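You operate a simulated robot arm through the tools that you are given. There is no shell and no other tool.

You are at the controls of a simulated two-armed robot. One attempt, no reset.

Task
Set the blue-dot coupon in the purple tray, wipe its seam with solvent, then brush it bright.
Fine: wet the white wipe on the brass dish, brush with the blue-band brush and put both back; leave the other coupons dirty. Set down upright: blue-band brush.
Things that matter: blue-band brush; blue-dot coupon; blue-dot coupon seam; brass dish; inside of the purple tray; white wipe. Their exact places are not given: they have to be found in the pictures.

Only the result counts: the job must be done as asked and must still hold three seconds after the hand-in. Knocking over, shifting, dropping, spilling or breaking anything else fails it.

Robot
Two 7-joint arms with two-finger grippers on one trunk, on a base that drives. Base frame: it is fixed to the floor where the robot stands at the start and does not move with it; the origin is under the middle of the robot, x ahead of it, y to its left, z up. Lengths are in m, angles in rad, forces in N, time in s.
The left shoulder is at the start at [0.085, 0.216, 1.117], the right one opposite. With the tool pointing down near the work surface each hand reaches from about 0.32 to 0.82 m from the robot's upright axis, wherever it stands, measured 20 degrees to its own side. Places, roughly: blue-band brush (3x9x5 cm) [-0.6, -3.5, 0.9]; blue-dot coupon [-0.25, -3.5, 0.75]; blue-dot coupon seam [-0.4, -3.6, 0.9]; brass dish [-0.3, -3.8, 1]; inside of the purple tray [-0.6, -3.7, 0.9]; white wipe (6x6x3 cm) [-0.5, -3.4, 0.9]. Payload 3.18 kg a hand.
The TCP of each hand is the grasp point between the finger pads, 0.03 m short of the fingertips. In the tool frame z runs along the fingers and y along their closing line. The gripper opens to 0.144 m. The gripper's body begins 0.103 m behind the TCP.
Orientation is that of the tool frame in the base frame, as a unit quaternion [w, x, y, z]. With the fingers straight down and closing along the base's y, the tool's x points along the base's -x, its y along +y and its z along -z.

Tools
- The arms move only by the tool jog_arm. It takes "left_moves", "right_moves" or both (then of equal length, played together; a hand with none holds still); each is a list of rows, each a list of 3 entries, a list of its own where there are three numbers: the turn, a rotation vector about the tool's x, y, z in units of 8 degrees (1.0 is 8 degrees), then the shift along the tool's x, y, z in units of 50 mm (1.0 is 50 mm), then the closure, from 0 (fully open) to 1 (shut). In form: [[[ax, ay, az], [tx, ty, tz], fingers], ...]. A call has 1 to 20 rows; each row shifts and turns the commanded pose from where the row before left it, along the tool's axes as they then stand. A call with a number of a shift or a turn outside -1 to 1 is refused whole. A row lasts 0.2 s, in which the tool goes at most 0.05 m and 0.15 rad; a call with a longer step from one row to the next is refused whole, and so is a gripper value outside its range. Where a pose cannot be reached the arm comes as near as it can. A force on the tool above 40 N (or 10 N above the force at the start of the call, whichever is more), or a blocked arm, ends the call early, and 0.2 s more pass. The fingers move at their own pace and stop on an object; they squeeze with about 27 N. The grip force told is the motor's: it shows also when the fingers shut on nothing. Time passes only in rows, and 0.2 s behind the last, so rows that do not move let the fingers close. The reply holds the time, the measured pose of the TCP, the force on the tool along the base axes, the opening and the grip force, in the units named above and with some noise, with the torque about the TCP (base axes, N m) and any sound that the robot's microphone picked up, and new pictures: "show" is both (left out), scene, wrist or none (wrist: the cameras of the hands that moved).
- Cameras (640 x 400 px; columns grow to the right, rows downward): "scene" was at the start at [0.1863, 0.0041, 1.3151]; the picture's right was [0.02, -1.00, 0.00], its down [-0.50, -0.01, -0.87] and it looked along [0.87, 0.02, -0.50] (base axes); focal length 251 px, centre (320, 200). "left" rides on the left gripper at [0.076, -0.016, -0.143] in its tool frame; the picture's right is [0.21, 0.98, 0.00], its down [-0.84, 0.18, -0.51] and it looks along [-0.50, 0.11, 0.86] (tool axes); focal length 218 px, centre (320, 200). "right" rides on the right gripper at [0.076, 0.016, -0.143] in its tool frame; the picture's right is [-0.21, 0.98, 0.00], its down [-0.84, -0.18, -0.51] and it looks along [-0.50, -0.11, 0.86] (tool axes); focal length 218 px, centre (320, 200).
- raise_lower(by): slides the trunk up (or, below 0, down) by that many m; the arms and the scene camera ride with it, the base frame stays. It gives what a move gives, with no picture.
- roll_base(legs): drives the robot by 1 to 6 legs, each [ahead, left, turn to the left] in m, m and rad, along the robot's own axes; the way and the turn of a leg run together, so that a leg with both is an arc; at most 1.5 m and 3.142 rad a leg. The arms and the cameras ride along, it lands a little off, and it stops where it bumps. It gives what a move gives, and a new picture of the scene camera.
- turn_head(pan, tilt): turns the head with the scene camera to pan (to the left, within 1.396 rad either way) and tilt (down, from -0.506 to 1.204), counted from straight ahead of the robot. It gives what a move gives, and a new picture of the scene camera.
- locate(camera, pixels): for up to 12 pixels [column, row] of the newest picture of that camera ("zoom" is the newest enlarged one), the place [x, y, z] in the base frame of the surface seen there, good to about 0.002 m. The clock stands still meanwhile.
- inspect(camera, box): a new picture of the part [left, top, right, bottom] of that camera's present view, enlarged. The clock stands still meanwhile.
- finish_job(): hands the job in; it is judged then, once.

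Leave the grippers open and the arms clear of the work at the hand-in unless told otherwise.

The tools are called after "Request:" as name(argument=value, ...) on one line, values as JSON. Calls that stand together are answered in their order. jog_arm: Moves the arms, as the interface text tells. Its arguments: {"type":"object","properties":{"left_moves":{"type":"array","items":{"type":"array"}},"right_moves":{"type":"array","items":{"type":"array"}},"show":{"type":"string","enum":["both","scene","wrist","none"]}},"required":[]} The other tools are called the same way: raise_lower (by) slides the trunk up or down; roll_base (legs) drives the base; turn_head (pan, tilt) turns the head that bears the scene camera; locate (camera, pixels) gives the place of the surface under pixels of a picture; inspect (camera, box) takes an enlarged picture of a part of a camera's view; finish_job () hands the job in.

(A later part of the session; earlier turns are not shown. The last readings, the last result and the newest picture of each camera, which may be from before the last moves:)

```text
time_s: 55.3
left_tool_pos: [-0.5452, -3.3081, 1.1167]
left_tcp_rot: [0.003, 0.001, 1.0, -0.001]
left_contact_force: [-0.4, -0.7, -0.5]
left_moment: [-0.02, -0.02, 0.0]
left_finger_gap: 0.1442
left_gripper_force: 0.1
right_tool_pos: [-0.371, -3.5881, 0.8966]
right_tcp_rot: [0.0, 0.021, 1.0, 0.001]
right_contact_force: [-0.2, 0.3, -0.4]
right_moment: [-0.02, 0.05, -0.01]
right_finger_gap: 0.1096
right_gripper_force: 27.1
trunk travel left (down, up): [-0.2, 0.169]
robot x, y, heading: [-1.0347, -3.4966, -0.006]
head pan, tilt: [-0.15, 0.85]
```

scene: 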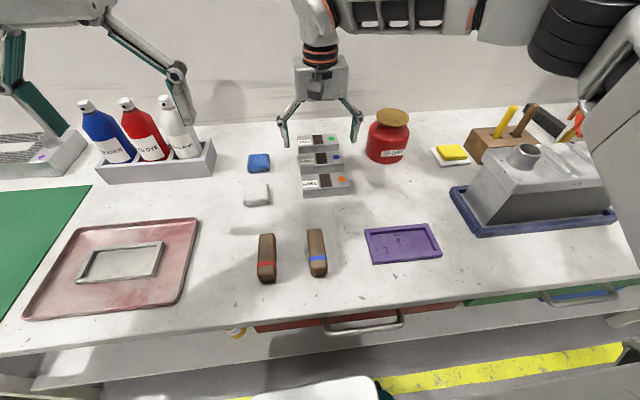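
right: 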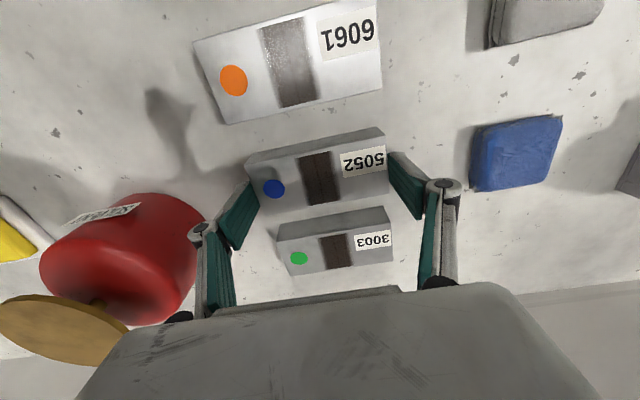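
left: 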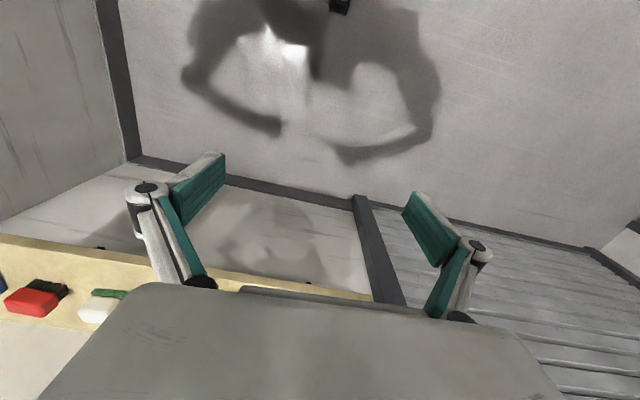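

Gripped (gap 0.110 m). Lift straight up, then carry it over the tray.

Request:
jog_arm(right_moves=[[[0, 0, 0], [0, 0, -0.4], 1], [[0, 0, 0], [0, 0, -0.6], 1], [[0, 0, 0], [0, 0, -0.6], 1], [[0, 0, 0], [0.83, -0.437, 0], 1], [[0, 0, 0], [0.83, -0.437, 0], 1], [[0, 0, 0], [0.83, -0.437, 0], 1], [[0, 0, 0], [0.83, -0.437, 0], 1], [[0, 0, 0], [0.83, -0.437, 0], 1], [[0, 0, 0], [0.83, -0.437, 0], 1], [[0, 0, 0], [0, 0, 0], 1]])

```text
time_s: 57.5
left_tool_pos: [-0.5442, -3.3065, 1.1166]
left_tcp_rot: [0.003, 0.001, 1.0, -0.002]
left_contact_force: [0.6, 0.4, -0.3]
left_moment: [-0.02, -0.05, -0.01]
left_finger_gap: 0.1441
left_gripper_force: 0.1
right_tool_pos: [-0.6235, -3.7064, 0.9794]
right_tcp_rot: [0.0, 0.02, 1.0, 0.0]
right_contact_force: [-0.4, 0.4, -1.6]
right_moment: [-0.03, -0.03, -0.01]
right_finger_gap: 0.1095
right_gripper_force: 27.4
trunk travel left (down, up): [-0.2, 0.169]
robot x, y, heading: [-1.0364, -3.4938, 0.001]
head pan, tilt: [-0.15, 0.85]
```

scene: 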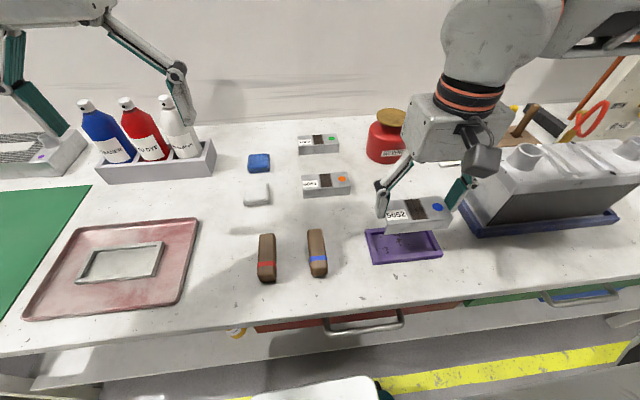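
right: 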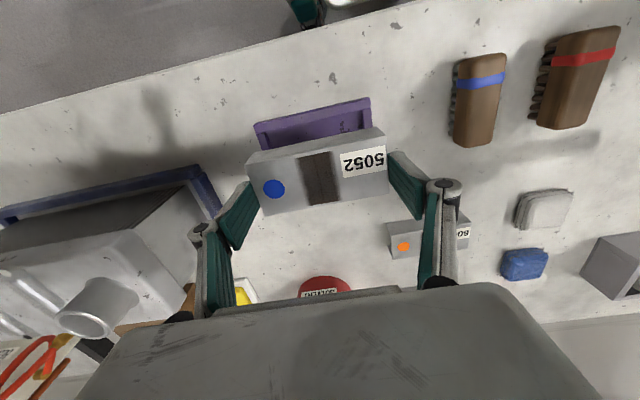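

The coupon hovers over the tray. I zoom on both cameras to measure tray and held coupon.

Request:
inspect(camera="scene", box=[360, 180, 456, 270])

```text
4.44 times, centred on (408, 225) of scene
```

zoom: 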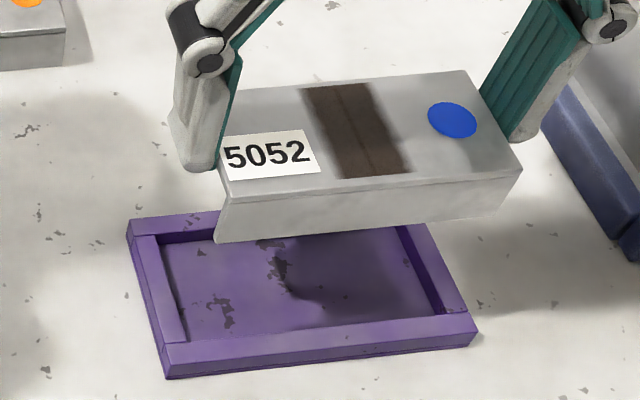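

Request:
locate(camera="zoom", pixels=[[172, 345], [470, 317], [136, 228], [187, 340], [446, 316], [161, 242], [152, 238], [320, 325], [320, 338], [215, 236], [445, 308], [190, 337]])

Request:
locate(camera="zoom", pixels=[[222, 200], [518, 168], [475, 76], [240, 92], [355, 175], [300, 190], [420, 180], [225, 150], [490, 120], [245, 190], [218, 215], [515, 190]])

Request:
inspect(camera="right", box=[240, 80, 400, 220])

```text
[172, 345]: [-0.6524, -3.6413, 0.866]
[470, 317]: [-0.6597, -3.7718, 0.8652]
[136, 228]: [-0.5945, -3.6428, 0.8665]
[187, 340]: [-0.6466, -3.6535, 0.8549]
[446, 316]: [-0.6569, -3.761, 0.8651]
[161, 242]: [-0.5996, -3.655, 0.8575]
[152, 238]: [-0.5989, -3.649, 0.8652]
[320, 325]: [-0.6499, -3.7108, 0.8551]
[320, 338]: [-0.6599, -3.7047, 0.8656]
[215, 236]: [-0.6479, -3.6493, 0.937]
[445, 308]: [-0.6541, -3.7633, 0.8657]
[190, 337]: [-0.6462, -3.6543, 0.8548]
```

```text
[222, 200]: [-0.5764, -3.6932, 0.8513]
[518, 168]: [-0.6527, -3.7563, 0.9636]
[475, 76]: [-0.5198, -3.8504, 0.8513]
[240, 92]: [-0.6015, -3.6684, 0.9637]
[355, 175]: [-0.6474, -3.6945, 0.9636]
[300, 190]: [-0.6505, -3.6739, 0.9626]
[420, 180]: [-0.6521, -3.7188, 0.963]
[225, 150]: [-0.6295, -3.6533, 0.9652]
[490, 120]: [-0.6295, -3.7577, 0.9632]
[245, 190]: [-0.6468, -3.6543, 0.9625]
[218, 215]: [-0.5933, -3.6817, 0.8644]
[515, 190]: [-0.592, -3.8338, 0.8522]
```

```text
2.86 times, centred on (320, 150) of right
```

zoom: 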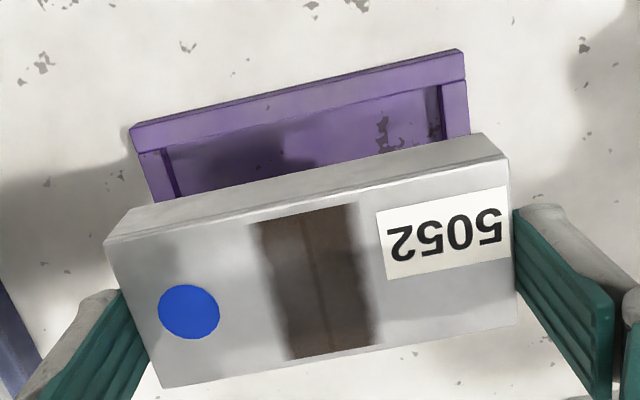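

Request:
locate(camera="zoom", pixels=[[136, 130], [460, 52], [300, 90], [300, 106], [300, 114], [170, 150], [436, 88], [445, 90], [440, 120], [175, 175], [166, 170], [466, 130]])

Request:
locate(camera="zoom", pixels=[[109, 243], [504, 160], [511, 310], [165, 382], [132, 315], [509, 235], [112, 235], [300, 112], [300, 117], [300, 122], [300, 102], [300, 98]])

```text
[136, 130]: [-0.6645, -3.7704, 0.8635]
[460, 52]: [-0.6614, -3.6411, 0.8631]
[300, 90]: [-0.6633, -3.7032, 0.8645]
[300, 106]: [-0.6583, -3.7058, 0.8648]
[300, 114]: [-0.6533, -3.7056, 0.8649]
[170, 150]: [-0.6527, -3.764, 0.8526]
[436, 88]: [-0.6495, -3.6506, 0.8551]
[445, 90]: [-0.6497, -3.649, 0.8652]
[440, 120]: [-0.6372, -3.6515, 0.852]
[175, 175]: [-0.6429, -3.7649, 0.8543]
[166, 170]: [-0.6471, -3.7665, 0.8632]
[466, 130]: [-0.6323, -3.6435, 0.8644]
```

```text
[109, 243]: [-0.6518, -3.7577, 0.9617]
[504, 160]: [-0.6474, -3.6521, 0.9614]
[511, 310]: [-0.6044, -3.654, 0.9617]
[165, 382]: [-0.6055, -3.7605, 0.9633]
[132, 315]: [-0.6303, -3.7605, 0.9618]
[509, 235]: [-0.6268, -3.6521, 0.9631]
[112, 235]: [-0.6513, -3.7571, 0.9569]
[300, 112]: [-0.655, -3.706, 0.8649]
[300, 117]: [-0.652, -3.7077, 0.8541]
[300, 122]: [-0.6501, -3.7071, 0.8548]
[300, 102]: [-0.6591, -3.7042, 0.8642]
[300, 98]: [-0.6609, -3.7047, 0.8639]
```

The held coupon is within ~2 mm of the tray's interior centre. I correct by 1 mm in x and 2 mm in y and lower most of the way.

Request:
jog_arm(right_moves=[[[0, 0, -0.05], [-0.02, -0.04, 0.4], 1], [[0, 0, 0], [0, 0, 0.4], 1], [[0, 0, 0], [0, 0, 0.3], 1], [[0, 0, 0], [0, 0, 0], 1]])

Request:
inspect(camera="right", box=[240, 80, 400, 220])

Request:
inspect(camera="scene", box=[360, 200, 456, 270])

```text
time_s: 58.5
left_tool_pos: [-0.5448, -3.3094, 1.1155]
left_tcp_rot: [0.003, 0.001, 1.0, -0.001]
left_contact_force: [-0.3, -0.3, -0.4]
left_moment: [0.0, 0.0, -0.01]
left_finger_gap: 0.1438
left_gripper_force: 0.2
right_tool_pos: [-0.6239, -3.7095, 0.9221]
right_tcp_rot: [0.0, 0.017, 1.0, 0.0]
right_contact_force: [-0.5, -0.2, -2.1]
right_moment: [0.02, -0.01, -0.02]
right_finger_gap: 0.1096
right_gripper_force: 27.1
trunk travel left (down, up): [-0.2, 0.169]
robot x, y, heading: [-1.0385, -3.4952, -0.001]
head pan, tilt: [-0.15, 0.85]
```

scene: 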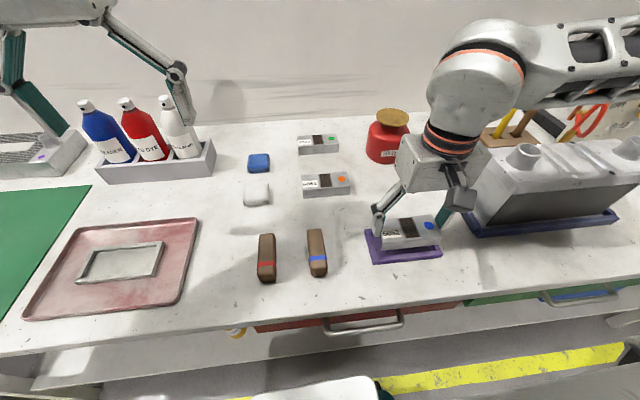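
right: 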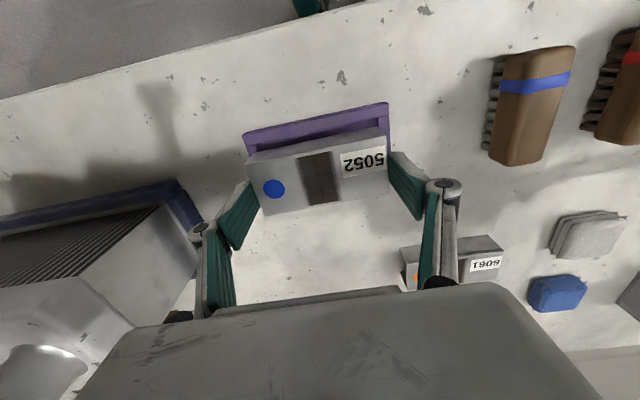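

```text
2.86 times, centred on (320, 150) of right
```

zoom: 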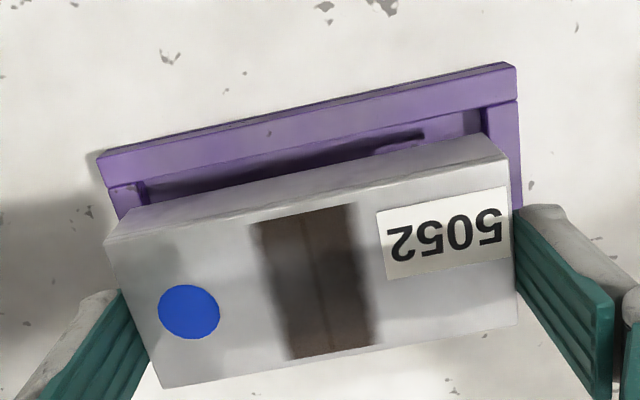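

```text
5.71 times, centred on (408, 235) of scene
```

zoom: 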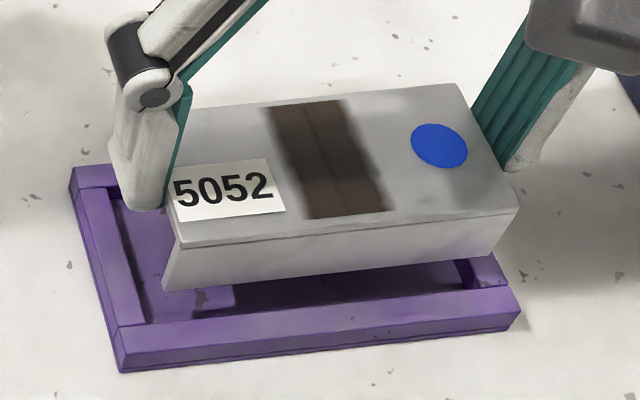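

Request:
locate(camera="zoom", pixels=[[168, 285], [490, 248], [330, 262], [185, 244], [510, 205], [142, 322], [118, 318], [486, 282], [330, 308], [330, 320], [95, 188], [440, 92]])

```text
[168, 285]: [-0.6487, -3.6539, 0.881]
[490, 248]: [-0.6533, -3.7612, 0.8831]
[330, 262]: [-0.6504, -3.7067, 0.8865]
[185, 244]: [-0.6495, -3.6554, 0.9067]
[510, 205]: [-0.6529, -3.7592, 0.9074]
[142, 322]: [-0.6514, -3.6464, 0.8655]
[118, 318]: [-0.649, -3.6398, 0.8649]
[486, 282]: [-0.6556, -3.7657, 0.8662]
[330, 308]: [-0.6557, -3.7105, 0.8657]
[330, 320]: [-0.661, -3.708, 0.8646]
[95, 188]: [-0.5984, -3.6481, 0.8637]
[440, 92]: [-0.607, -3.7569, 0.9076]
```

Gaps look about 2–4 mm on all sides. I lower the last 2 cm in small steps.

Request:
jog_arm(right_moves=[[[0, 0, 0], [0.0, 0, 0.14], 1], [[0, 0, 0], [0, 0, 0.14], 1], [[0, 0, 0], [0, 0, 0.14], 1], [[0, 0, 0], [0, 0, 0], 1]])

Request:
inspect(camera="scene", box=[360, 200, 456, 270])

```text
time_s: 59.5
left_tool_pos: [-0.5469, -3.3084, 1.118]
left_tcp_rot: [0.003, 0.001, 1.0, -0.002]
left_contact_force: [-0.3, 0.4, 0.1]
left_moment: [0.0, -0.03, 0.01]
left_finger_gap: 0.1441
left_gripper_force: 0.0
right_tool_pos: [-0.624, -3.7114, 0.9019]
right_tcp_rot: [0.001, 0.016, 1.0, 0.0]
right_contact_force: [-0.8, 3.8, 7.1]
right_moment: [-0.34, -0.14, 0.04]
right_finger_gap: 0.1089
right_gripper_force: 27.8
trunk travel left (down, up): [-0.2, 0.169]
robot x, y, heading: [-1.0334, -3.4941, -0.005]
head pan, tilt: [-0.15, 0.85]
```

scene: 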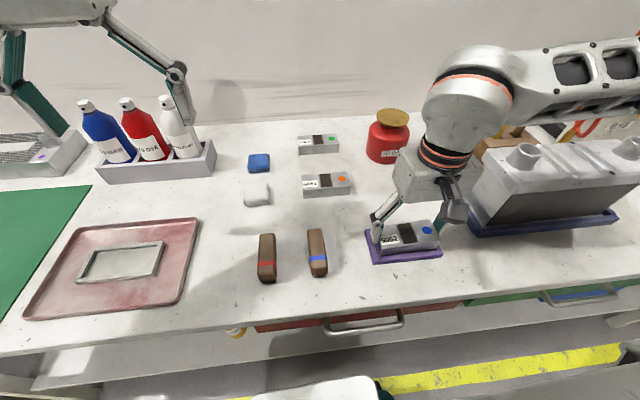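
right: 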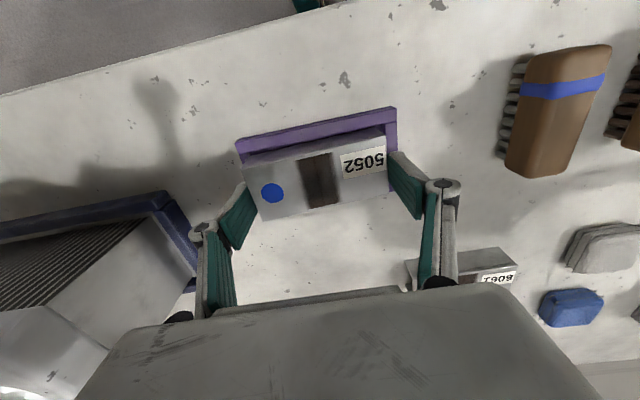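

```text
5.71 times, centred on (408, 235) of scene
```

zoom: 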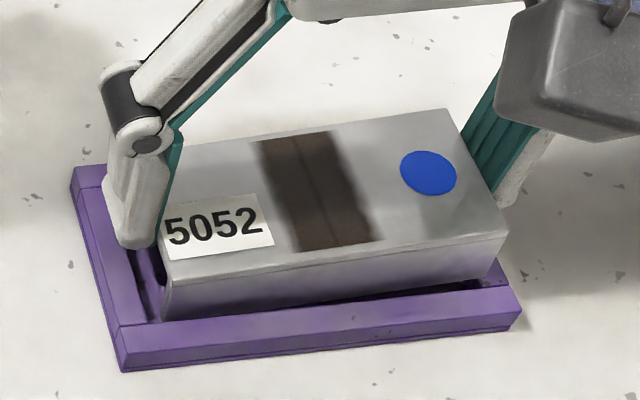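

The right end is just catching the right rim (force y +3.8, z +7). I lift 3 mm, shift 3 mm to the left, and lower again.

Request:
jog_arm(right_moves=[[[0, 0, 0], [0.0, 0, -0.08], 1], [[0, 0, 0], [0, 0.06, 0], 1], [[0, 0, 0], [0, 0, 0.06], 1], [[0, 0, 0], [0, 0, 0.04], 1], [[0, 0, 0], [0, 0, 0], 1]])

Request:
inspect(camera="scene", box=[360, 200, 456, 270])

```text
time_s: 60.7
left_tool_pos: [-0.546, -3.3092, 1.1182]
left_tcp_rot: [0.004, 0.001, 1.0, -0.002]
left_contact_force: [-0.1, 0.6, -0.5]
left_moment: [-0.02, -0.01, 0.0]
left_finger_gap: 0.1439
left_gripper_force: 0.0
right_tool_pos: [-0.6249, -3.7085, 0.902]
right_tcp_rot: [0.001, 0.018, 1.0, 0.0]
right_contact_force: [-0.4, -2.1, 6.3]
right_moment: [-0.51, -0.13, -0.09]
right_finger_gap: 0.1088
right_gripper_force: 27.3
trunk travel left (down, up): [-0.2, 0.169]
robot x, y, heading: [-1.0345, -3.4949, -0.005]
head pan, tilt: [-0.15, 0.85]
```

scene: 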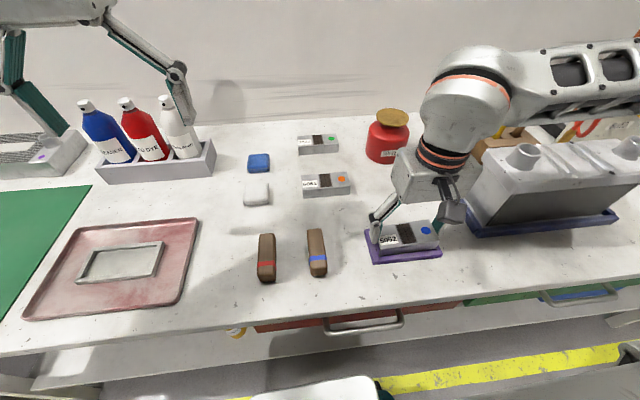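
right: 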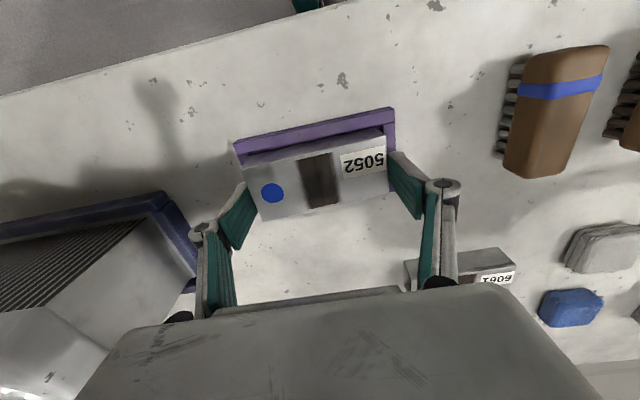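

```text
5.71 times, centred on (408, 235) of scene
```

zoom: 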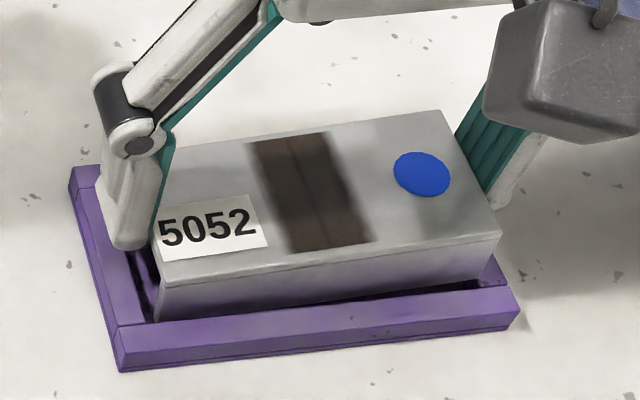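

Request:
locate(camera="zoom", pixels=[[163, 282], [495, 238], [440, 116], [180, 150], [330, 262], [160, 316], [478, 278], [300, 298], [145, 290], [500, 290], [490, 270], [130, 325]])

Request:
inspect(camera="right", box=[220, 90, 420, 230])

```text
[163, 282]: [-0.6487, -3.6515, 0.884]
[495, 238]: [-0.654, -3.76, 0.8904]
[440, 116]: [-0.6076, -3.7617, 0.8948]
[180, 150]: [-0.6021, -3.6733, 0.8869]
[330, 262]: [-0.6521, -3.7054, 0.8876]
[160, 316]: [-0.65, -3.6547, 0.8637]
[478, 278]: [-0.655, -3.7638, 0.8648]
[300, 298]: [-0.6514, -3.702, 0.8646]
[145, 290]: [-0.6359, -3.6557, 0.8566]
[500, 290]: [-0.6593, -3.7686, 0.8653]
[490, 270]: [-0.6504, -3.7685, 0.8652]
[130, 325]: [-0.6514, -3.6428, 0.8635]
```

```text
2.86 times, centred on (320, 160) of right
```

zoom: 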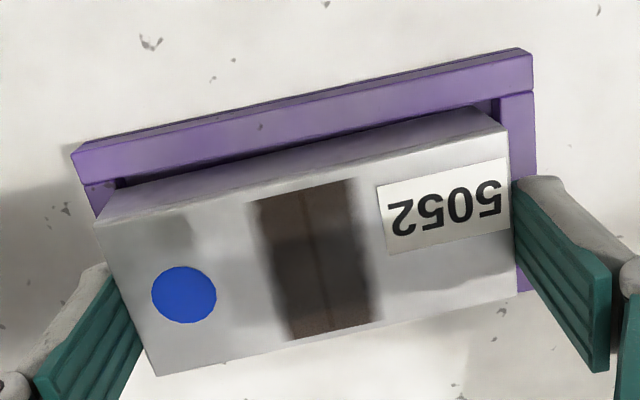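

The coupon's right-back corner sits on the rim (top 0.895 there vs 0.884 at left). I lift 1.5 cm and look at how it's sitting in the grip.

Request:
jog_arm(right_moves=[[[0, 0, 0], [0.0, 0, -0.2], 1], [[0, 0, 0], [0, 0, -0.2], 1], [[0, 0, 0], [0, 0, 0], 1]], show="none")

Request:
inspect(camera="scene", box=[360, 190, 456, 270])

Request:
locate(camera="zoom", pixels=[[165, 260], [500, 215], [440, 110], [190, 140], [330, 262], [160, 316], [478, 278], [300, 298], [145, 290], [500, 290], [490, 270], [130, 325]])

Request:
inspect(camera="right", box=[220, 90, 420, 230])

```text
time_s: 61.5
left_tool_pos: [-0.5457, -3.3089, 1.1165]
left_tcp_rot: [0.003, 0.001, 1.0, 0.0]
left_contact_force: [0.0, 0.1, -0.3]
left_moment: [-0.04, 0.02, 0.01]
left_finger_gap: 0.144
left_gripper_force: 0.0
right_tool_pos: [-0.6253, -3.7081, 0.9202]
right_tcp_rot: [-0.001, 0.017, 1.0, -0.001]
right_contact_force: [-0.4, 0.4, -1.3]
right_moment: [0.03, 0.0, 0.02]
right_finger_gap: 0.109
right_gripper_force: 27.0
trunk travel left (down, up): [-0.2, 0.169]
robot x, y, heading: [-1.0347, -3.4933, -0.002]
head pan, tilt: [-0.15, 0.85]
```

```text
5.00 times, centred on (408, 230) of scene
```

zoom: 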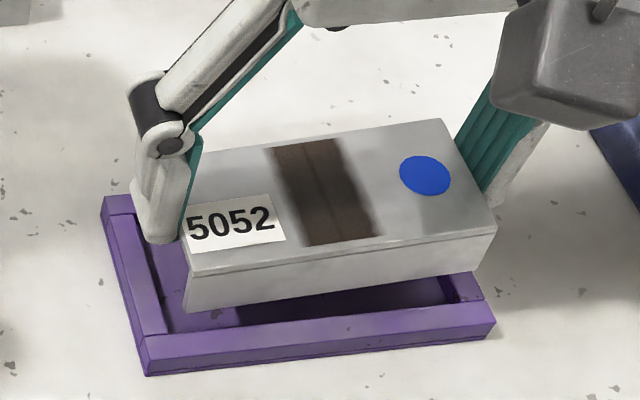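

```text
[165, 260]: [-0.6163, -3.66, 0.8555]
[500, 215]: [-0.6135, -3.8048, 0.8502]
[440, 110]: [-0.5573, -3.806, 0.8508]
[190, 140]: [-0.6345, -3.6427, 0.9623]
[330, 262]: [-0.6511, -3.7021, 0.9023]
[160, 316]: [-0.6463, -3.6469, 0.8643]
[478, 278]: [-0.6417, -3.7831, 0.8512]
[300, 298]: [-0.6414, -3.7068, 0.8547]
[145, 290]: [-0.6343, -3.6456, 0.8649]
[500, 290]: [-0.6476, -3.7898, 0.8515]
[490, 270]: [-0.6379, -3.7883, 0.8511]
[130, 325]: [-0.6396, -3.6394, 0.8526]
```

```text
2.86 times, centred on (320, 160) of right
```

zoom: 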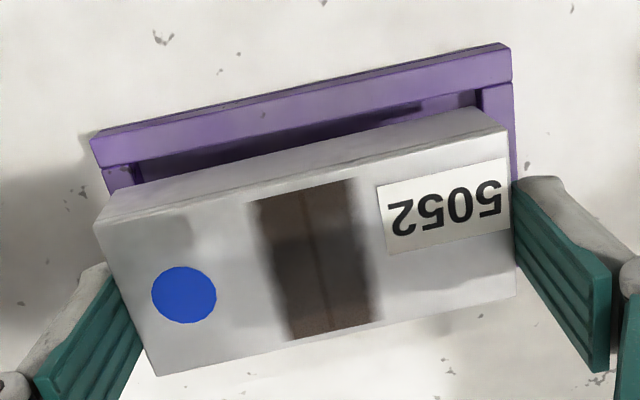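

Request:
locate(camera="zoom", pixels=[[102, 222], [503, 134], [511, 292], [160, 370], [300, 182], [340, 330], [100, 140], [505, 50], [500, 92], [125, 172], [472, 92], [480, 100]])

Request:
inspect(camera="scene", box=[360, 190, 456, 270])

Request:
locate(camera="zoom", pixels=[[188, 303], [475, 268], [193, 270], [490, 230], [440, 125], [290, 148], [160, 330], [145, 340], [460, 300], [476, 296], [320, 322], [115, 215]])

```text
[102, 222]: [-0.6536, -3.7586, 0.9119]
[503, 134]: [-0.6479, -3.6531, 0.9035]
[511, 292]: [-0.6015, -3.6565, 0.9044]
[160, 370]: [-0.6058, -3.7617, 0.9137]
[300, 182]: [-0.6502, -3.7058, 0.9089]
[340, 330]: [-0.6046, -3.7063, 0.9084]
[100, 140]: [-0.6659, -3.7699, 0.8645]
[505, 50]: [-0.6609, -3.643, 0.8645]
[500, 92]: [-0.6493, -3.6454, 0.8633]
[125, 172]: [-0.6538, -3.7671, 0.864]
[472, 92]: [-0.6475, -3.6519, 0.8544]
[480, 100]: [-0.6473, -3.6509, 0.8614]
```

```text
5.00 times, centred on (408, 230) of scene
```

zoom: 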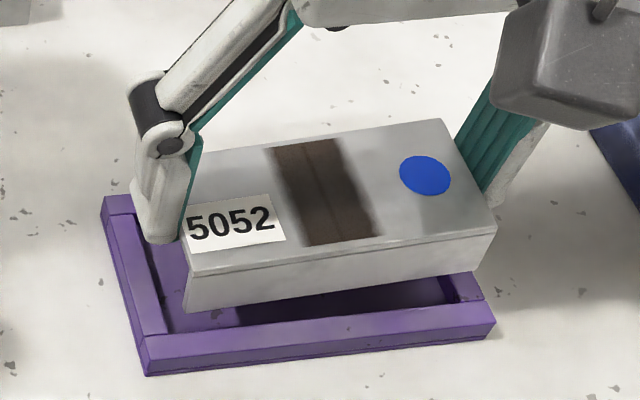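

```text
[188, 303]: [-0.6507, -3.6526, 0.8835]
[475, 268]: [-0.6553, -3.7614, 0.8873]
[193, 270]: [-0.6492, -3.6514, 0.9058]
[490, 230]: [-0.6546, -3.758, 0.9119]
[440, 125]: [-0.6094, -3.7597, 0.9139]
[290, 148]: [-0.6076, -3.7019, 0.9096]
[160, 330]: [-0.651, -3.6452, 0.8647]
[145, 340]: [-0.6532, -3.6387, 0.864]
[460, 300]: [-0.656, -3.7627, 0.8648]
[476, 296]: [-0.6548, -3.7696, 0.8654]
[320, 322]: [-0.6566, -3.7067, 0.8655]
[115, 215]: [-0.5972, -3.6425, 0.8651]
```

The coupon has pivoted about 0.08 rad in the grip (right end up). I counter-rotate the tool to level it and check.

Request:
jog_arm(right_moves=[[[-0.3, 0, 0], [0.0, -0.02, 0], 1], [[-0.3, 0, 0], [0, 0, 0], 1], [[0, 0, 0], [0, 0, 0], 1]], show="none")

Request:
inspect(camera="right", box=[220, 90, 420, 230])

Request:
inspect(camera="scene", box=[360, 190, 456, 270])

```text
time_s: 62.3
left_tool_pos: [-0.546, -3.3094, 1.1166]
left_tcp_rot: [0.003, 0.001, 1.0, -0.001]
left_contact_force: [-0.5, 0.1, 0.0]
left_moment: [0.0, 0.03, -0.03]
left_finger_gap: 0.1438
left_gripper_force: 0.1
right_tool_pos: [-0.6245, -3.7096, 0.9216]
right_tcp_rot: [-0.001, 0.017, 0.999, 0.041]
right_contact_force: [0.4, 0.0, -2.6]
right_moment: [-0.03, -0.01, 0.03]
right_finger_gap: 0.1088
right_gripper_force: 27.0
trunk travel left (down, up): [-0.2, 0.169]
robot x, y, heading: [-1.0332, -3.4985, -0.003]
head pan, tilt: [-0.15, 0.85]
```

```text
2.86 times, centred on (320, 160) of right
```

zoom: 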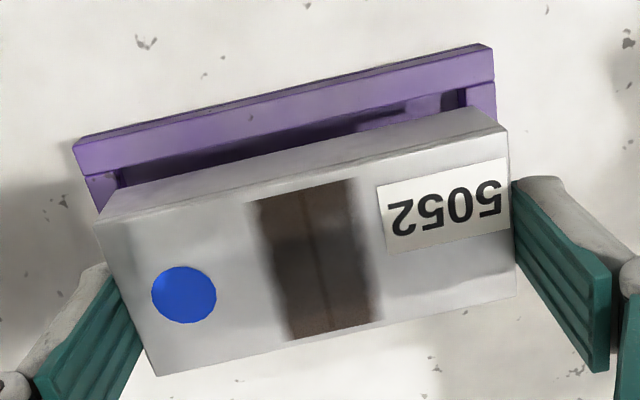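

```text
5.00 times, centred on (408, 230) of scene
```

zoom: 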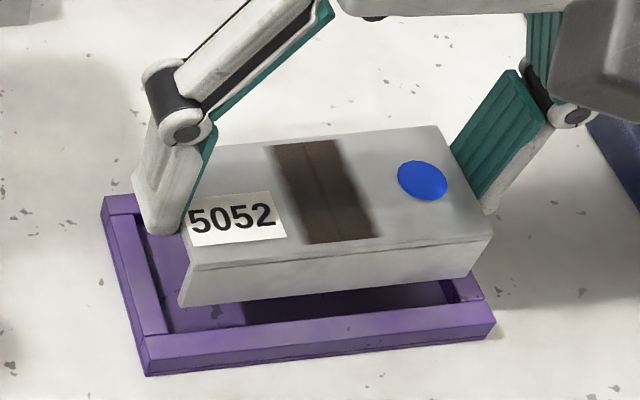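

Request:
locate(camera="zoom", pixels=[[184, 298], [466, 270], [193, 262], [488, 236], [438, 131], [220, 150], [160, 330], [320, 250], [460, 300], [476, 296], [320, 322], [115, 215]])

Request:
inspect(camera="right", box=[220, 90, 420, 230])

Request:
locate(camera="zoom", pixels=[[102, 222], [503, 134], [511, 292], [160, 370], [300, 182], [340, 330], [82, 148], [488, 50], [485, 95], [112, 180], [455, 100], [115, 190]])

```text
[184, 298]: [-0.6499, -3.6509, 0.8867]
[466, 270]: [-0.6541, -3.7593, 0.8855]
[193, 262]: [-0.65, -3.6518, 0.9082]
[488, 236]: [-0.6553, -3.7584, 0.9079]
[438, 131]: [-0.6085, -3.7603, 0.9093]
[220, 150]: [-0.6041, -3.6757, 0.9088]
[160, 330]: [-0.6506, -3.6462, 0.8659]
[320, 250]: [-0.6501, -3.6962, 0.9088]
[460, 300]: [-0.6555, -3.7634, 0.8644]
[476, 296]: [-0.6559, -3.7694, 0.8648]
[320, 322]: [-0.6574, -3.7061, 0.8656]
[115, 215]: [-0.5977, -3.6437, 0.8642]
```

```text
2.86 times, centred on (320, 160) of right
```

zoom: 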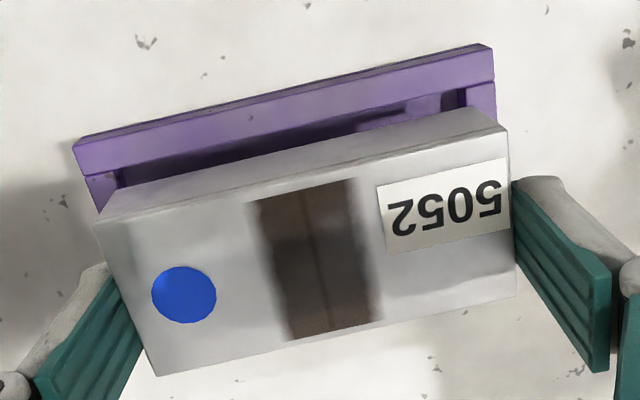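

```text
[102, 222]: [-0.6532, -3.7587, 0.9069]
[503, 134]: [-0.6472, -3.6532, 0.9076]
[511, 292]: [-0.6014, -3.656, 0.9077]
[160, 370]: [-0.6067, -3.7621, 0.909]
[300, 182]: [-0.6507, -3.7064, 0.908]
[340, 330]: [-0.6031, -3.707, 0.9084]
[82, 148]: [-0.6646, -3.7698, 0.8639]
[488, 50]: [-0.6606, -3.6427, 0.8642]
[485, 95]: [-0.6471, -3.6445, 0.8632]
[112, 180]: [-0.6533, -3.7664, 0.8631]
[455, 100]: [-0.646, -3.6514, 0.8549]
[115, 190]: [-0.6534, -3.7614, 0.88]
```

Level now. It needs a small yaw (+0.02) and ~1.5 mm right shift; I combine this with a 1.9 cm descent (compensating for tilted tool axis).

Request:
jog_arm(right_moves=[[[0, 0, -0.14], [-0.02, -0.064, 0], 1], [[0, 0, 0], [0, 0, 0.13], 1], [[0, 0, 0], [0, 0, 0.13], 1], [[0, 0, 0], [0, 0, 0.12], 1], [[0, 0, 0], [0, 0, 0], 1]], show="none")

Request:
inspect(camera="right", box=[220, 90, 420, 230])

Request:
inspect(camera="scene", box=[360, 190, 456, 270])

```text
time_s: 63.5
left_tool_pos: [-0.5458, -3.3078, 1.1172]
left_tcp_rot: [0.004, 0.001, 1.0, -0.002]
left_contact_force: [-0.1, 0.4, 0.4]
left_moment: [-0.03, -0.01, 0.01]
left_finger_gap: 0.144
left_gripper_force: 0.0
right_tool_pos: [-0.624, -3.7119, 0.9019]
right_tcp_rot: [0.0, 0.007, 0.999, 0.041]
right_contact_force: [-1.5, -0.2, 6.3]
right_moment: [-0.47, 0.12, -0.1]
right_finger_gap: 0.1083
right_gripper_force: 26.9
trunk travel left (down, up): [-0.2, 0.169]
robot x, y, heading: [-1.0348, -3.4954, -0.006]
head pan, tilt: [-0.15, 0.85]
```

```text
2.86 times, centred on (320, 160) of right
```

zoom: 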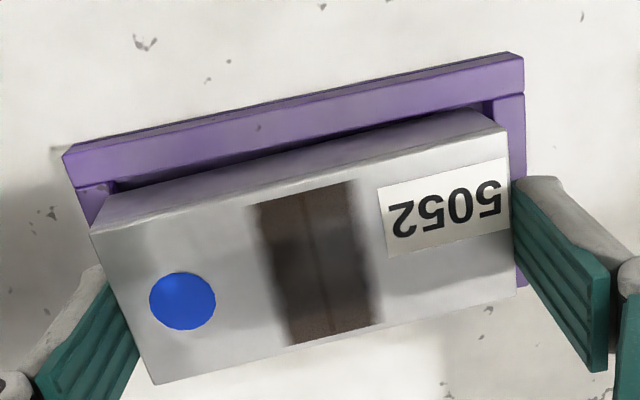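

```text
5.00 times, centred on (408, 230) of scene
```

zoom: 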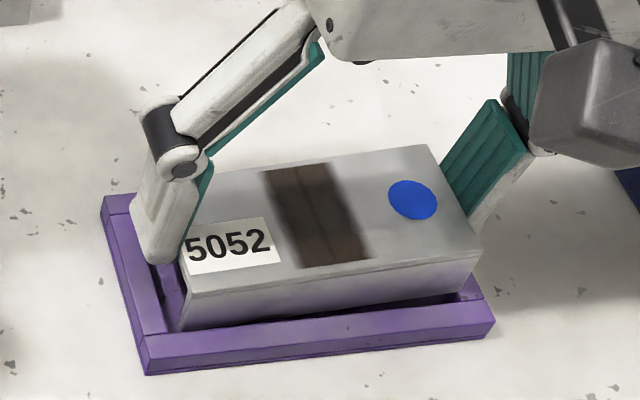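

Request:
locate(camera="zoom", pixels=[[184, 325], [460, 290], [190, 292], [475, 250], [425, 149], [220, 172], [172, 320], [320, 270], [470, 297], [476, 300], [320, 322], [115, 215]])

Request:
inspect(camera="right", box=[220, 90, 420, 230])

Request:
locate(camera="zoom", pixels=[[97, 233], [503, 134], [512, 290], [158, 379], [300, 192], [340, 335], [75, 160], [518, 58], [505, 100], [100, 185], [480, 108], [120, 190]])

```text
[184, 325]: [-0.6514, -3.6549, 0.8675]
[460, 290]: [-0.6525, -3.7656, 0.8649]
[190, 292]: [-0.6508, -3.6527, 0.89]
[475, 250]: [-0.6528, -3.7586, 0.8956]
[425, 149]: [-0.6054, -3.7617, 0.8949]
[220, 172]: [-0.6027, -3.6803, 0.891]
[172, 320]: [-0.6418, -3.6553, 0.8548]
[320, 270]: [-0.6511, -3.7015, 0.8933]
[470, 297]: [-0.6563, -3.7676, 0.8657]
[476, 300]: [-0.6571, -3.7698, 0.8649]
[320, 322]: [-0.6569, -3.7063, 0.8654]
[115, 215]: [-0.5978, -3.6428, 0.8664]
```

```text
2.86 times, centred on (320, 160) of right
```

zoom: 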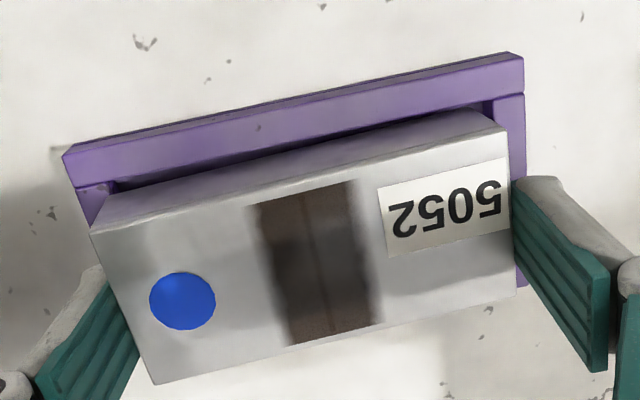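

```text
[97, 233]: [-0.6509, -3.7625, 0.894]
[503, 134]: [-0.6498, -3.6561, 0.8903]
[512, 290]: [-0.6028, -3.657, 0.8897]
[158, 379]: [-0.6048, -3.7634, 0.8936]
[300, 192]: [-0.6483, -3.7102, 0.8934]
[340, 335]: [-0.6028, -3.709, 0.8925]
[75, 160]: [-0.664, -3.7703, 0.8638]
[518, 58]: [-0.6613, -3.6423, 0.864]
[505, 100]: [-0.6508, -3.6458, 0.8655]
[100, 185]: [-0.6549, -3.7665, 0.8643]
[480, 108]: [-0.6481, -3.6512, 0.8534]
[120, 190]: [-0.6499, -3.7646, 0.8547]
```

The right end still touches the right rim (coupon centre -3.710; interior centre ≈ -3.708). I lift 5 mm, shift 2 mm left, tilt slightly more, and lower.

Request:
jog_arm(right_moves=[[[0, 0, 0], [0, 0, -0.1], 1], [[-0.22, 0, 0], [0, 0.03, 0], 1], [[0, 0, 0], [0, 0, 0.06], 1], [[0, 0, 0], [0, 0, 0.06], 1], [[0, 0, 0], [0, 0, 0.04], 1], [[0, 0, 0], [0, 0, 0], 1]], show="none")

Request:
inspect(camera="scene", box=[360, 190, 456, 270])

Request:
inspect(camera="right", box=[220, 90, 420, 230])

Request:
locate(camera="zoom", pixels=[[97, 233], [503, 134], [512, 290], [158, 379], [300, 192], [340, 335], [75, 160], [518, 58], [505, 100], [100, 185], [480, 108], [120, 190]])

```text
time_s: 64.9
left_tool_pos: [-0.5466, -3.3086, 1.1153]
left_tcp_rot: [0.003, 0.001, 1.0, -0.001]
left_contact_force: [0.6, -0.7, -0.1]
left_moment: [-0.01, 0.02, 0.02]
left_finger_gap: 0.1441
left_gripper_force: 0.1
right_tool_pos: [-0.6236, -3.7089, 0.898]
right_tcp_rot: [0.0, 0.008, 0.998, 0.056]
right_contact_force: [-6.1, 0.0, -3.0]
right_moment: [0.1, 0.28, -0.36]
right_finger_gap: 0.1081
right_gripper_force: 27.3
trunk travel left (down, up): [-0.2, 0.169]
robot x, y, heading: [-1.0358, -3.4943, -0.001]
head pan, tilt: [-0.15, 0.85]
```

```text
5.00 times, centred on (408, 230) of scene
```

zoom: 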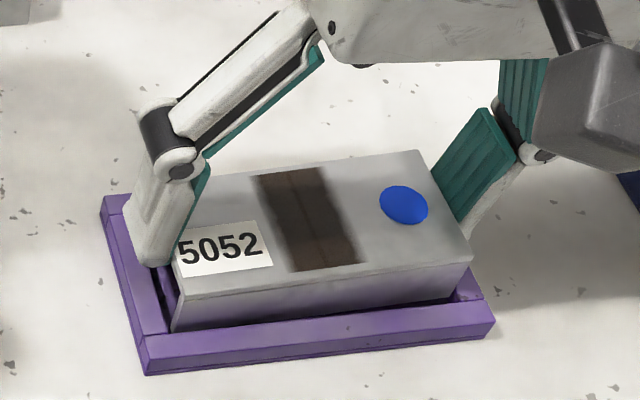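

```text
2.86 times, centred on (320, 160) of right
```

zoom: 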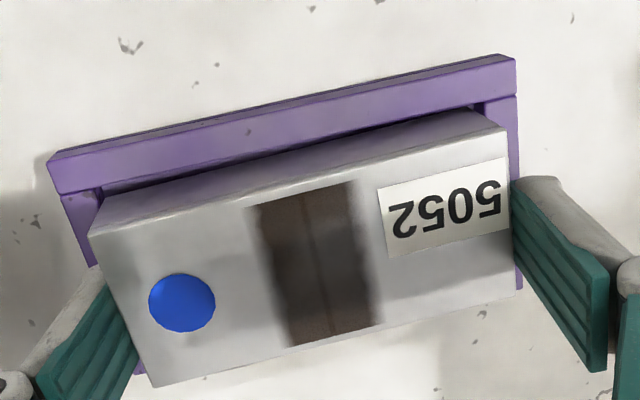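

```text
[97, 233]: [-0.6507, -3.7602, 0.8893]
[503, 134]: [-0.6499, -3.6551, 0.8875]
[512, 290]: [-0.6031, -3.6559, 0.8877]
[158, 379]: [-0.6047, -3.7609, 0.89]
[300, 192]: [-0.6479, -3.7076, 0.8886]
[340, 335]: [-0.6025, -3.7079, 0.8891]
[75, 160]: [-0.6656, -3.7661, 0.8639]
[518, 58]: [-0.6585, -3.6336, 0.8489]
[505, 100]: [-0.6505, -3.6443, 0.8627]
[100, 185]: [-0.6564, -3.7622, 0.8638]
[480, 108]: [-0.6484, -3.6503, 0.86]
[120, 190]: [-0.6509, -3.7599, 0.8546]
```

Now it's dropped inside the rim; it lightly presses the back wall at the right end. I move 1 mm toward me, yaw back a touch, and lower 3 mm more.

Request:
jog_arm(right_moves=[[[0, 0, 0.07], [0.02, 0, 0.0], 1], [[0, 0, 0], [0, 0, 0.05], 1], [[0, 0, 0], [0, 0, 0], 1]], show="none")

Request:
inspect(camera="scene", box=[360, 190, 456, 270])

Request:
inspect(camera="right", box=[220, 90, 420, 230])

Request:
locate(camera="zoom", pixels=[[97, 233], [503, 134], [512, 290], [158, 379], [300, 192], [340, 335], [75, 160], [505, 100], [100, 185], [480, 108], [120, 190]])

```text
time_s: 65.7
left_tool_pos: [-0.5444, -3.3093, 1.1159]
left_tcp_rot: [0.004, 0.001, 1.0, 0.0]
left_contact_force: [0.0, -0.4, 0.5]
left_moment: [-0.01, 0.02, 0.0]
left_finger_gap: 0.1438
left_gripper_force: 0.1
right_tool_pos: [-0.623, -3.7082, 0.896]
right_tcp_rot: [0.001, 0.012, 0.998, 0.057]
right_contact_force: [-0.4, 0.5, -1.5]
right_moment: [-0.03, 0.02, -0.04]
right_finger_gap: 0.1078
right_gripper_force: 26.8
trunk travel left (down, up): [-0.2, 0.169]
robot x, y, heading: [-1.0383, -3.4962, -0.008]
head pan, tilt: [-0.15, 0.85]
```

```text
5.00 times, centred on (408, 230) of scene
```

zoom: 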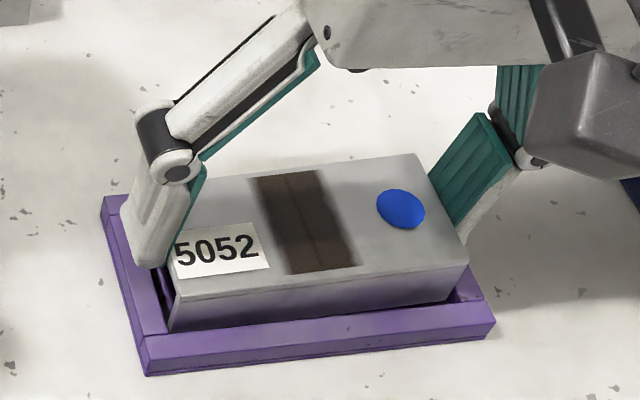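

```text
2.86 times, centred on (320, 160) of right
```

zoom: 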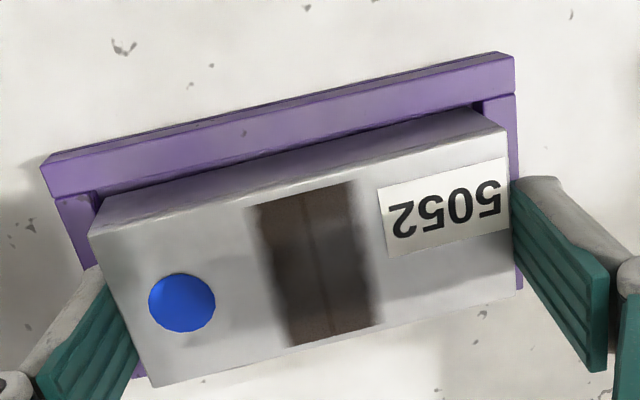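

```text
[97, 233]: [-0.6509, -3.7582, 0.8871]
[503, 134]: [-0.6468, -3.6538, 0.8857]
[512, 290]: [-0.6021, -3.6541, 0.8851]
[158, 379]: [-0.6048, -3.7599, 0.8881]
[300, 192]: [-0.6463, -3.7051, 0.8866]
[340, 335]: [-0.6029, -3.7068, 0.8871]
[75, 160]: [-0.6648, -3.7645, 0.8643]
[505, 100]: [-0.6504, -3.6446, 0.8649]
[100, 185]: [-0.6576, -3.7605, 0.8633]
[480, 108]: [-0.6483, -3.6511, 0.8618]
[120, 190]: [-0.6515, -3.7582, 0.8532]
```

Coupon hangs free about 2 mm above the tray floor. I open just a little (to ~0.117) so fingers don't push the rim, then rise vertically.

Request:
jog_arm(right_moves=[[[0, 0, 0], [0, 0, 0], 0.22], [[0, 0, 0], [0, 0, 0], 0.2], [[0, 0, 0], [0, 0, 0], 0.19], [[0, 0, 0], [0, 0, 0], 0.19]], show="none")

Request:
inspect(camera="right", box=[220, 90, 420, 230])

Request:
inspect(camera="scene", box=[360, 190, 456, 270])

```text
time_s: 66.7
left_tool_pos: [-0.5454, -3.3091, 1.1157]
left_tcp_rot: [0.003, 0.001, 1.0, -0.001]
left_contact_force: [1.0, 0.6, 0.5]
left_moment: [-0.01, -0.01, 0.0]
left_finger_gap: 0.1438
left_gripper_force: 0.0
right_tool_pos: [-0.6231, -3.7096, 0.8953]
right_tcp_rot: [0.001, 0.012, 0.998, 0.058]
right_contact_force: [0.7, 0.6, -0.3]
right_moment: [-0.01, -0.03, -0.01]
right_finger_gap: 0.1165
right_gripper_force: 0.1
trunk travel left (down, up): [-0.2, 0.169]
robot x, y, heading: [-1.0367, -3.498, -0.005]
head pan, tilt: [-0.15, 0.85]
```

```text
2.86 times, centred on (320, 160) of right
```

zoom: 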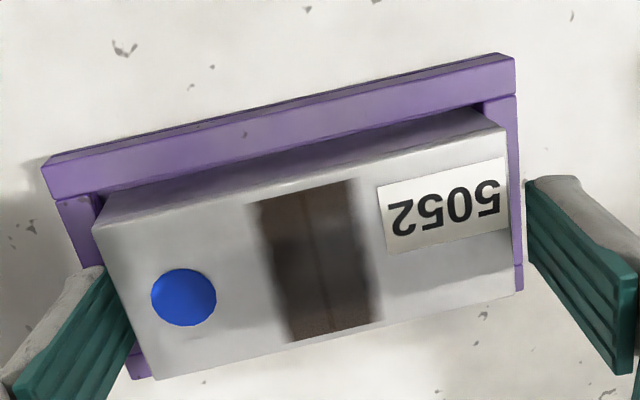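

```text
5.00 times, centred on (408, 230) of scene
```

zoom: 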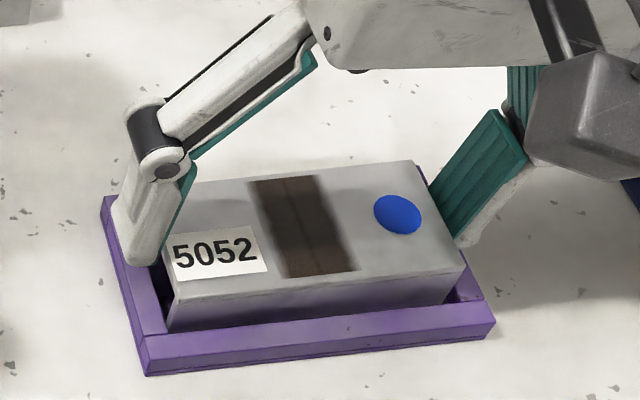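

The coupon seems seated. I rise vertically 3 cm, then level the tool, open and go up.

Request:
jog_arm(right_moves=[[[0, 0, 0], [0, 0.03, -0.3], 0.19], [[0, 0, 0], [0, 0.04, -0.35], 0.15], [[0, 0, 0], [0, 0.04, -0.4], 0], [[0.4, 0, 0], [0, 0, -0.6], 0], [[0.42, 0, 0], [0, 0, -0.6], 0], [[0, 0, 0], [0, 0, -0.6], 0], [[0, 0, 0], [0, 0, 0], 0]])

Request:
inspect(camera="scene", box=[360, 190, 456, 270])

Request:
locate(camera="zoom", pixels=[[175, 308], [458, 270], [415, 167], [190, 185], [320, 285], [250, 190], [300, 180], [165, 325], [140, 325], [465, 292], [330, 322], [300, 230]])

```text
time_s: 68.3
left_tool_pos: [-0.5452, -3.3099, 1.1163]
left_tcp_rot: [0.004, 0.001, 1.0, -0.002]
left_contact_force: [-0.2, -0.3, -0.2]
left_moment: [-0.02, 0.02, 0.01]
left_finger_gap: 0.144
left_gripper_force: 0.1
right_tool_pos: [-0.6244, -3.7135, 1.0387]
right_tcp_rot: [-0.001, 0.012, 1.0, 0.0]
right_contact_force: [0.0, -0.4, -0.3]
right_moment: [0.0, 0.01, 0.0]
right_finger_gap: 0.1439
right_gripper_force: 0.0
trunk travel left (down, up): [-0.2, 0.169]
robot x, y, heading: [-1.0361, -3.4941, -0.004]
head pan, tilt: [-0.15, 0.85]
```

scene: 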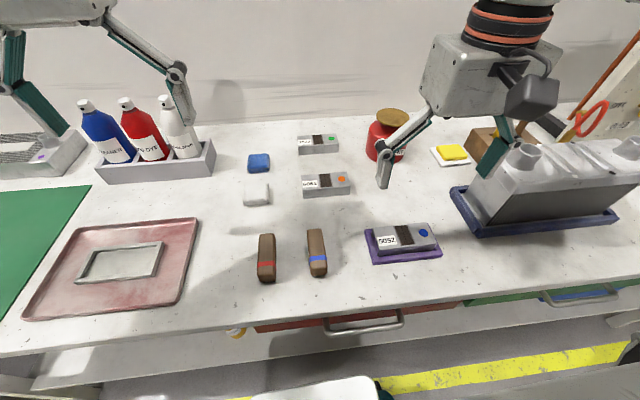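
right: 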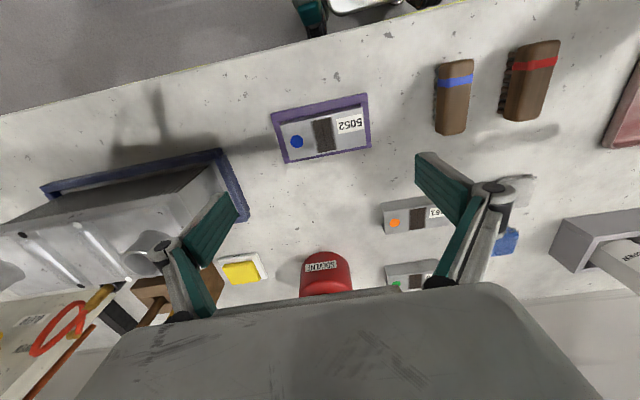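

```text
5.00 times, centred on (408, 230) of scene
```

zoom: 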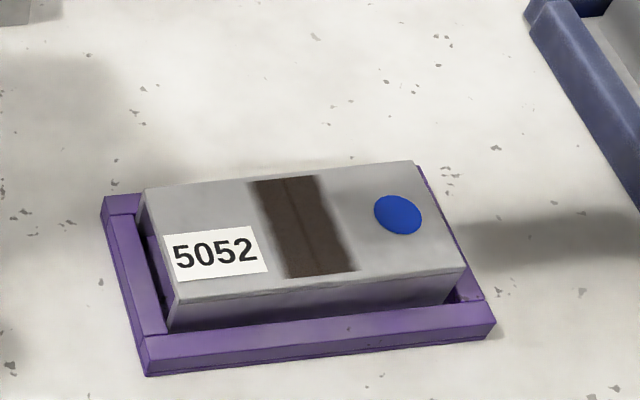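

```text
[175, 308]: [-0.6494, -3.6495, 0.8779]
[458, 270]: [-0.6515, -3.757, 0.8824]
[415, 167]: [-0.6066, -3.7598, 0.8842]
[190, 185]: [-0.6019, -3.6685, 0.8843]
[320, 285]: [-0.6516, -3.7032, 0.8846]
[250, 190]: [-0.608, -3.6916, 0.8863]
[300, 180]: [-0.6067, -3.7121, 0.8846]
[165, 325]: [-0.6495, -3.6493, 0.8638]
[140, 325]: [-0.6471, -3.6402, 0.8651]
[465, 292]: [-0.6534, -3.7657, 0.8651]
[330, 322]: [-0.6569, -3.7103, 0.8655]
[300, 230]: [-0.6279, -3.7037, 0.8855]
```

Coupon is seated flat (top 0.8845) with the seam at y≈-3.705, x -0.604…-0.651. Next the wipe, which lies near the left hand; I first move the left hand further left.

Request:
jog_arm(left_moves=[[[0, 0, 0], [0, 0.7, 0], 0], [[0, 0, 0], [0, 0.7, 0], 0], [[0, 0, 0], [0, 0.7, 0], 0], [[0, 0, 0], [0, 0.7, 0], 0], [[0, 0, 0], [0, 0, 0], 0]], show="scene")

```text
time_s: 69.5
left_tool_pos: [-0.54, -3.1672, 1.1186]
left_tcp_rot: [0.009, 0.001, 1.0, -0.002]
left_contact_force: [-0.7, -0.3, 0.8]
left_moment: [0.01, 0.01, 0.0]
left_finger_gap: 0.1441
left_gripper_force: 0.0
left hand out of reach, approached as far as the arm can: row 2
right_tool_pos: [-0.6246, -3.7148, 1.0398]
right_tcp_rot: [0.0, 0.012, 1.0, 0.0]
right_contact_force: [0.5, -0.4, 0.4]
right_moment: [-0.02, -0.03, -0.01]
right_finger_gap: 0.1439
right_gripper_force: 0.0
trunk travel left (down, up): [-0.2, 0.169]
robot x, y, heading: [-1.0345, -3.4958, -0.007]
head pan, tilt: [-0.15, 0.85]
```

scene: 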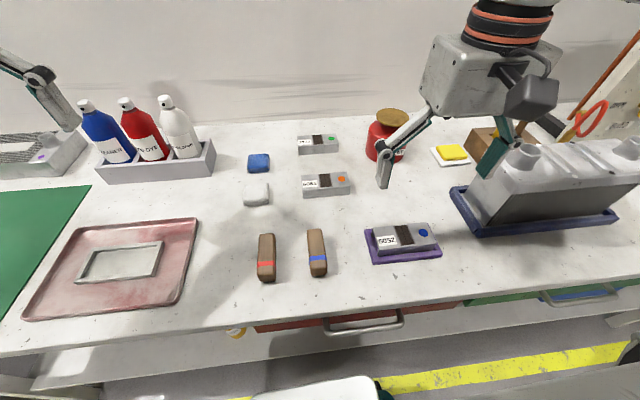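

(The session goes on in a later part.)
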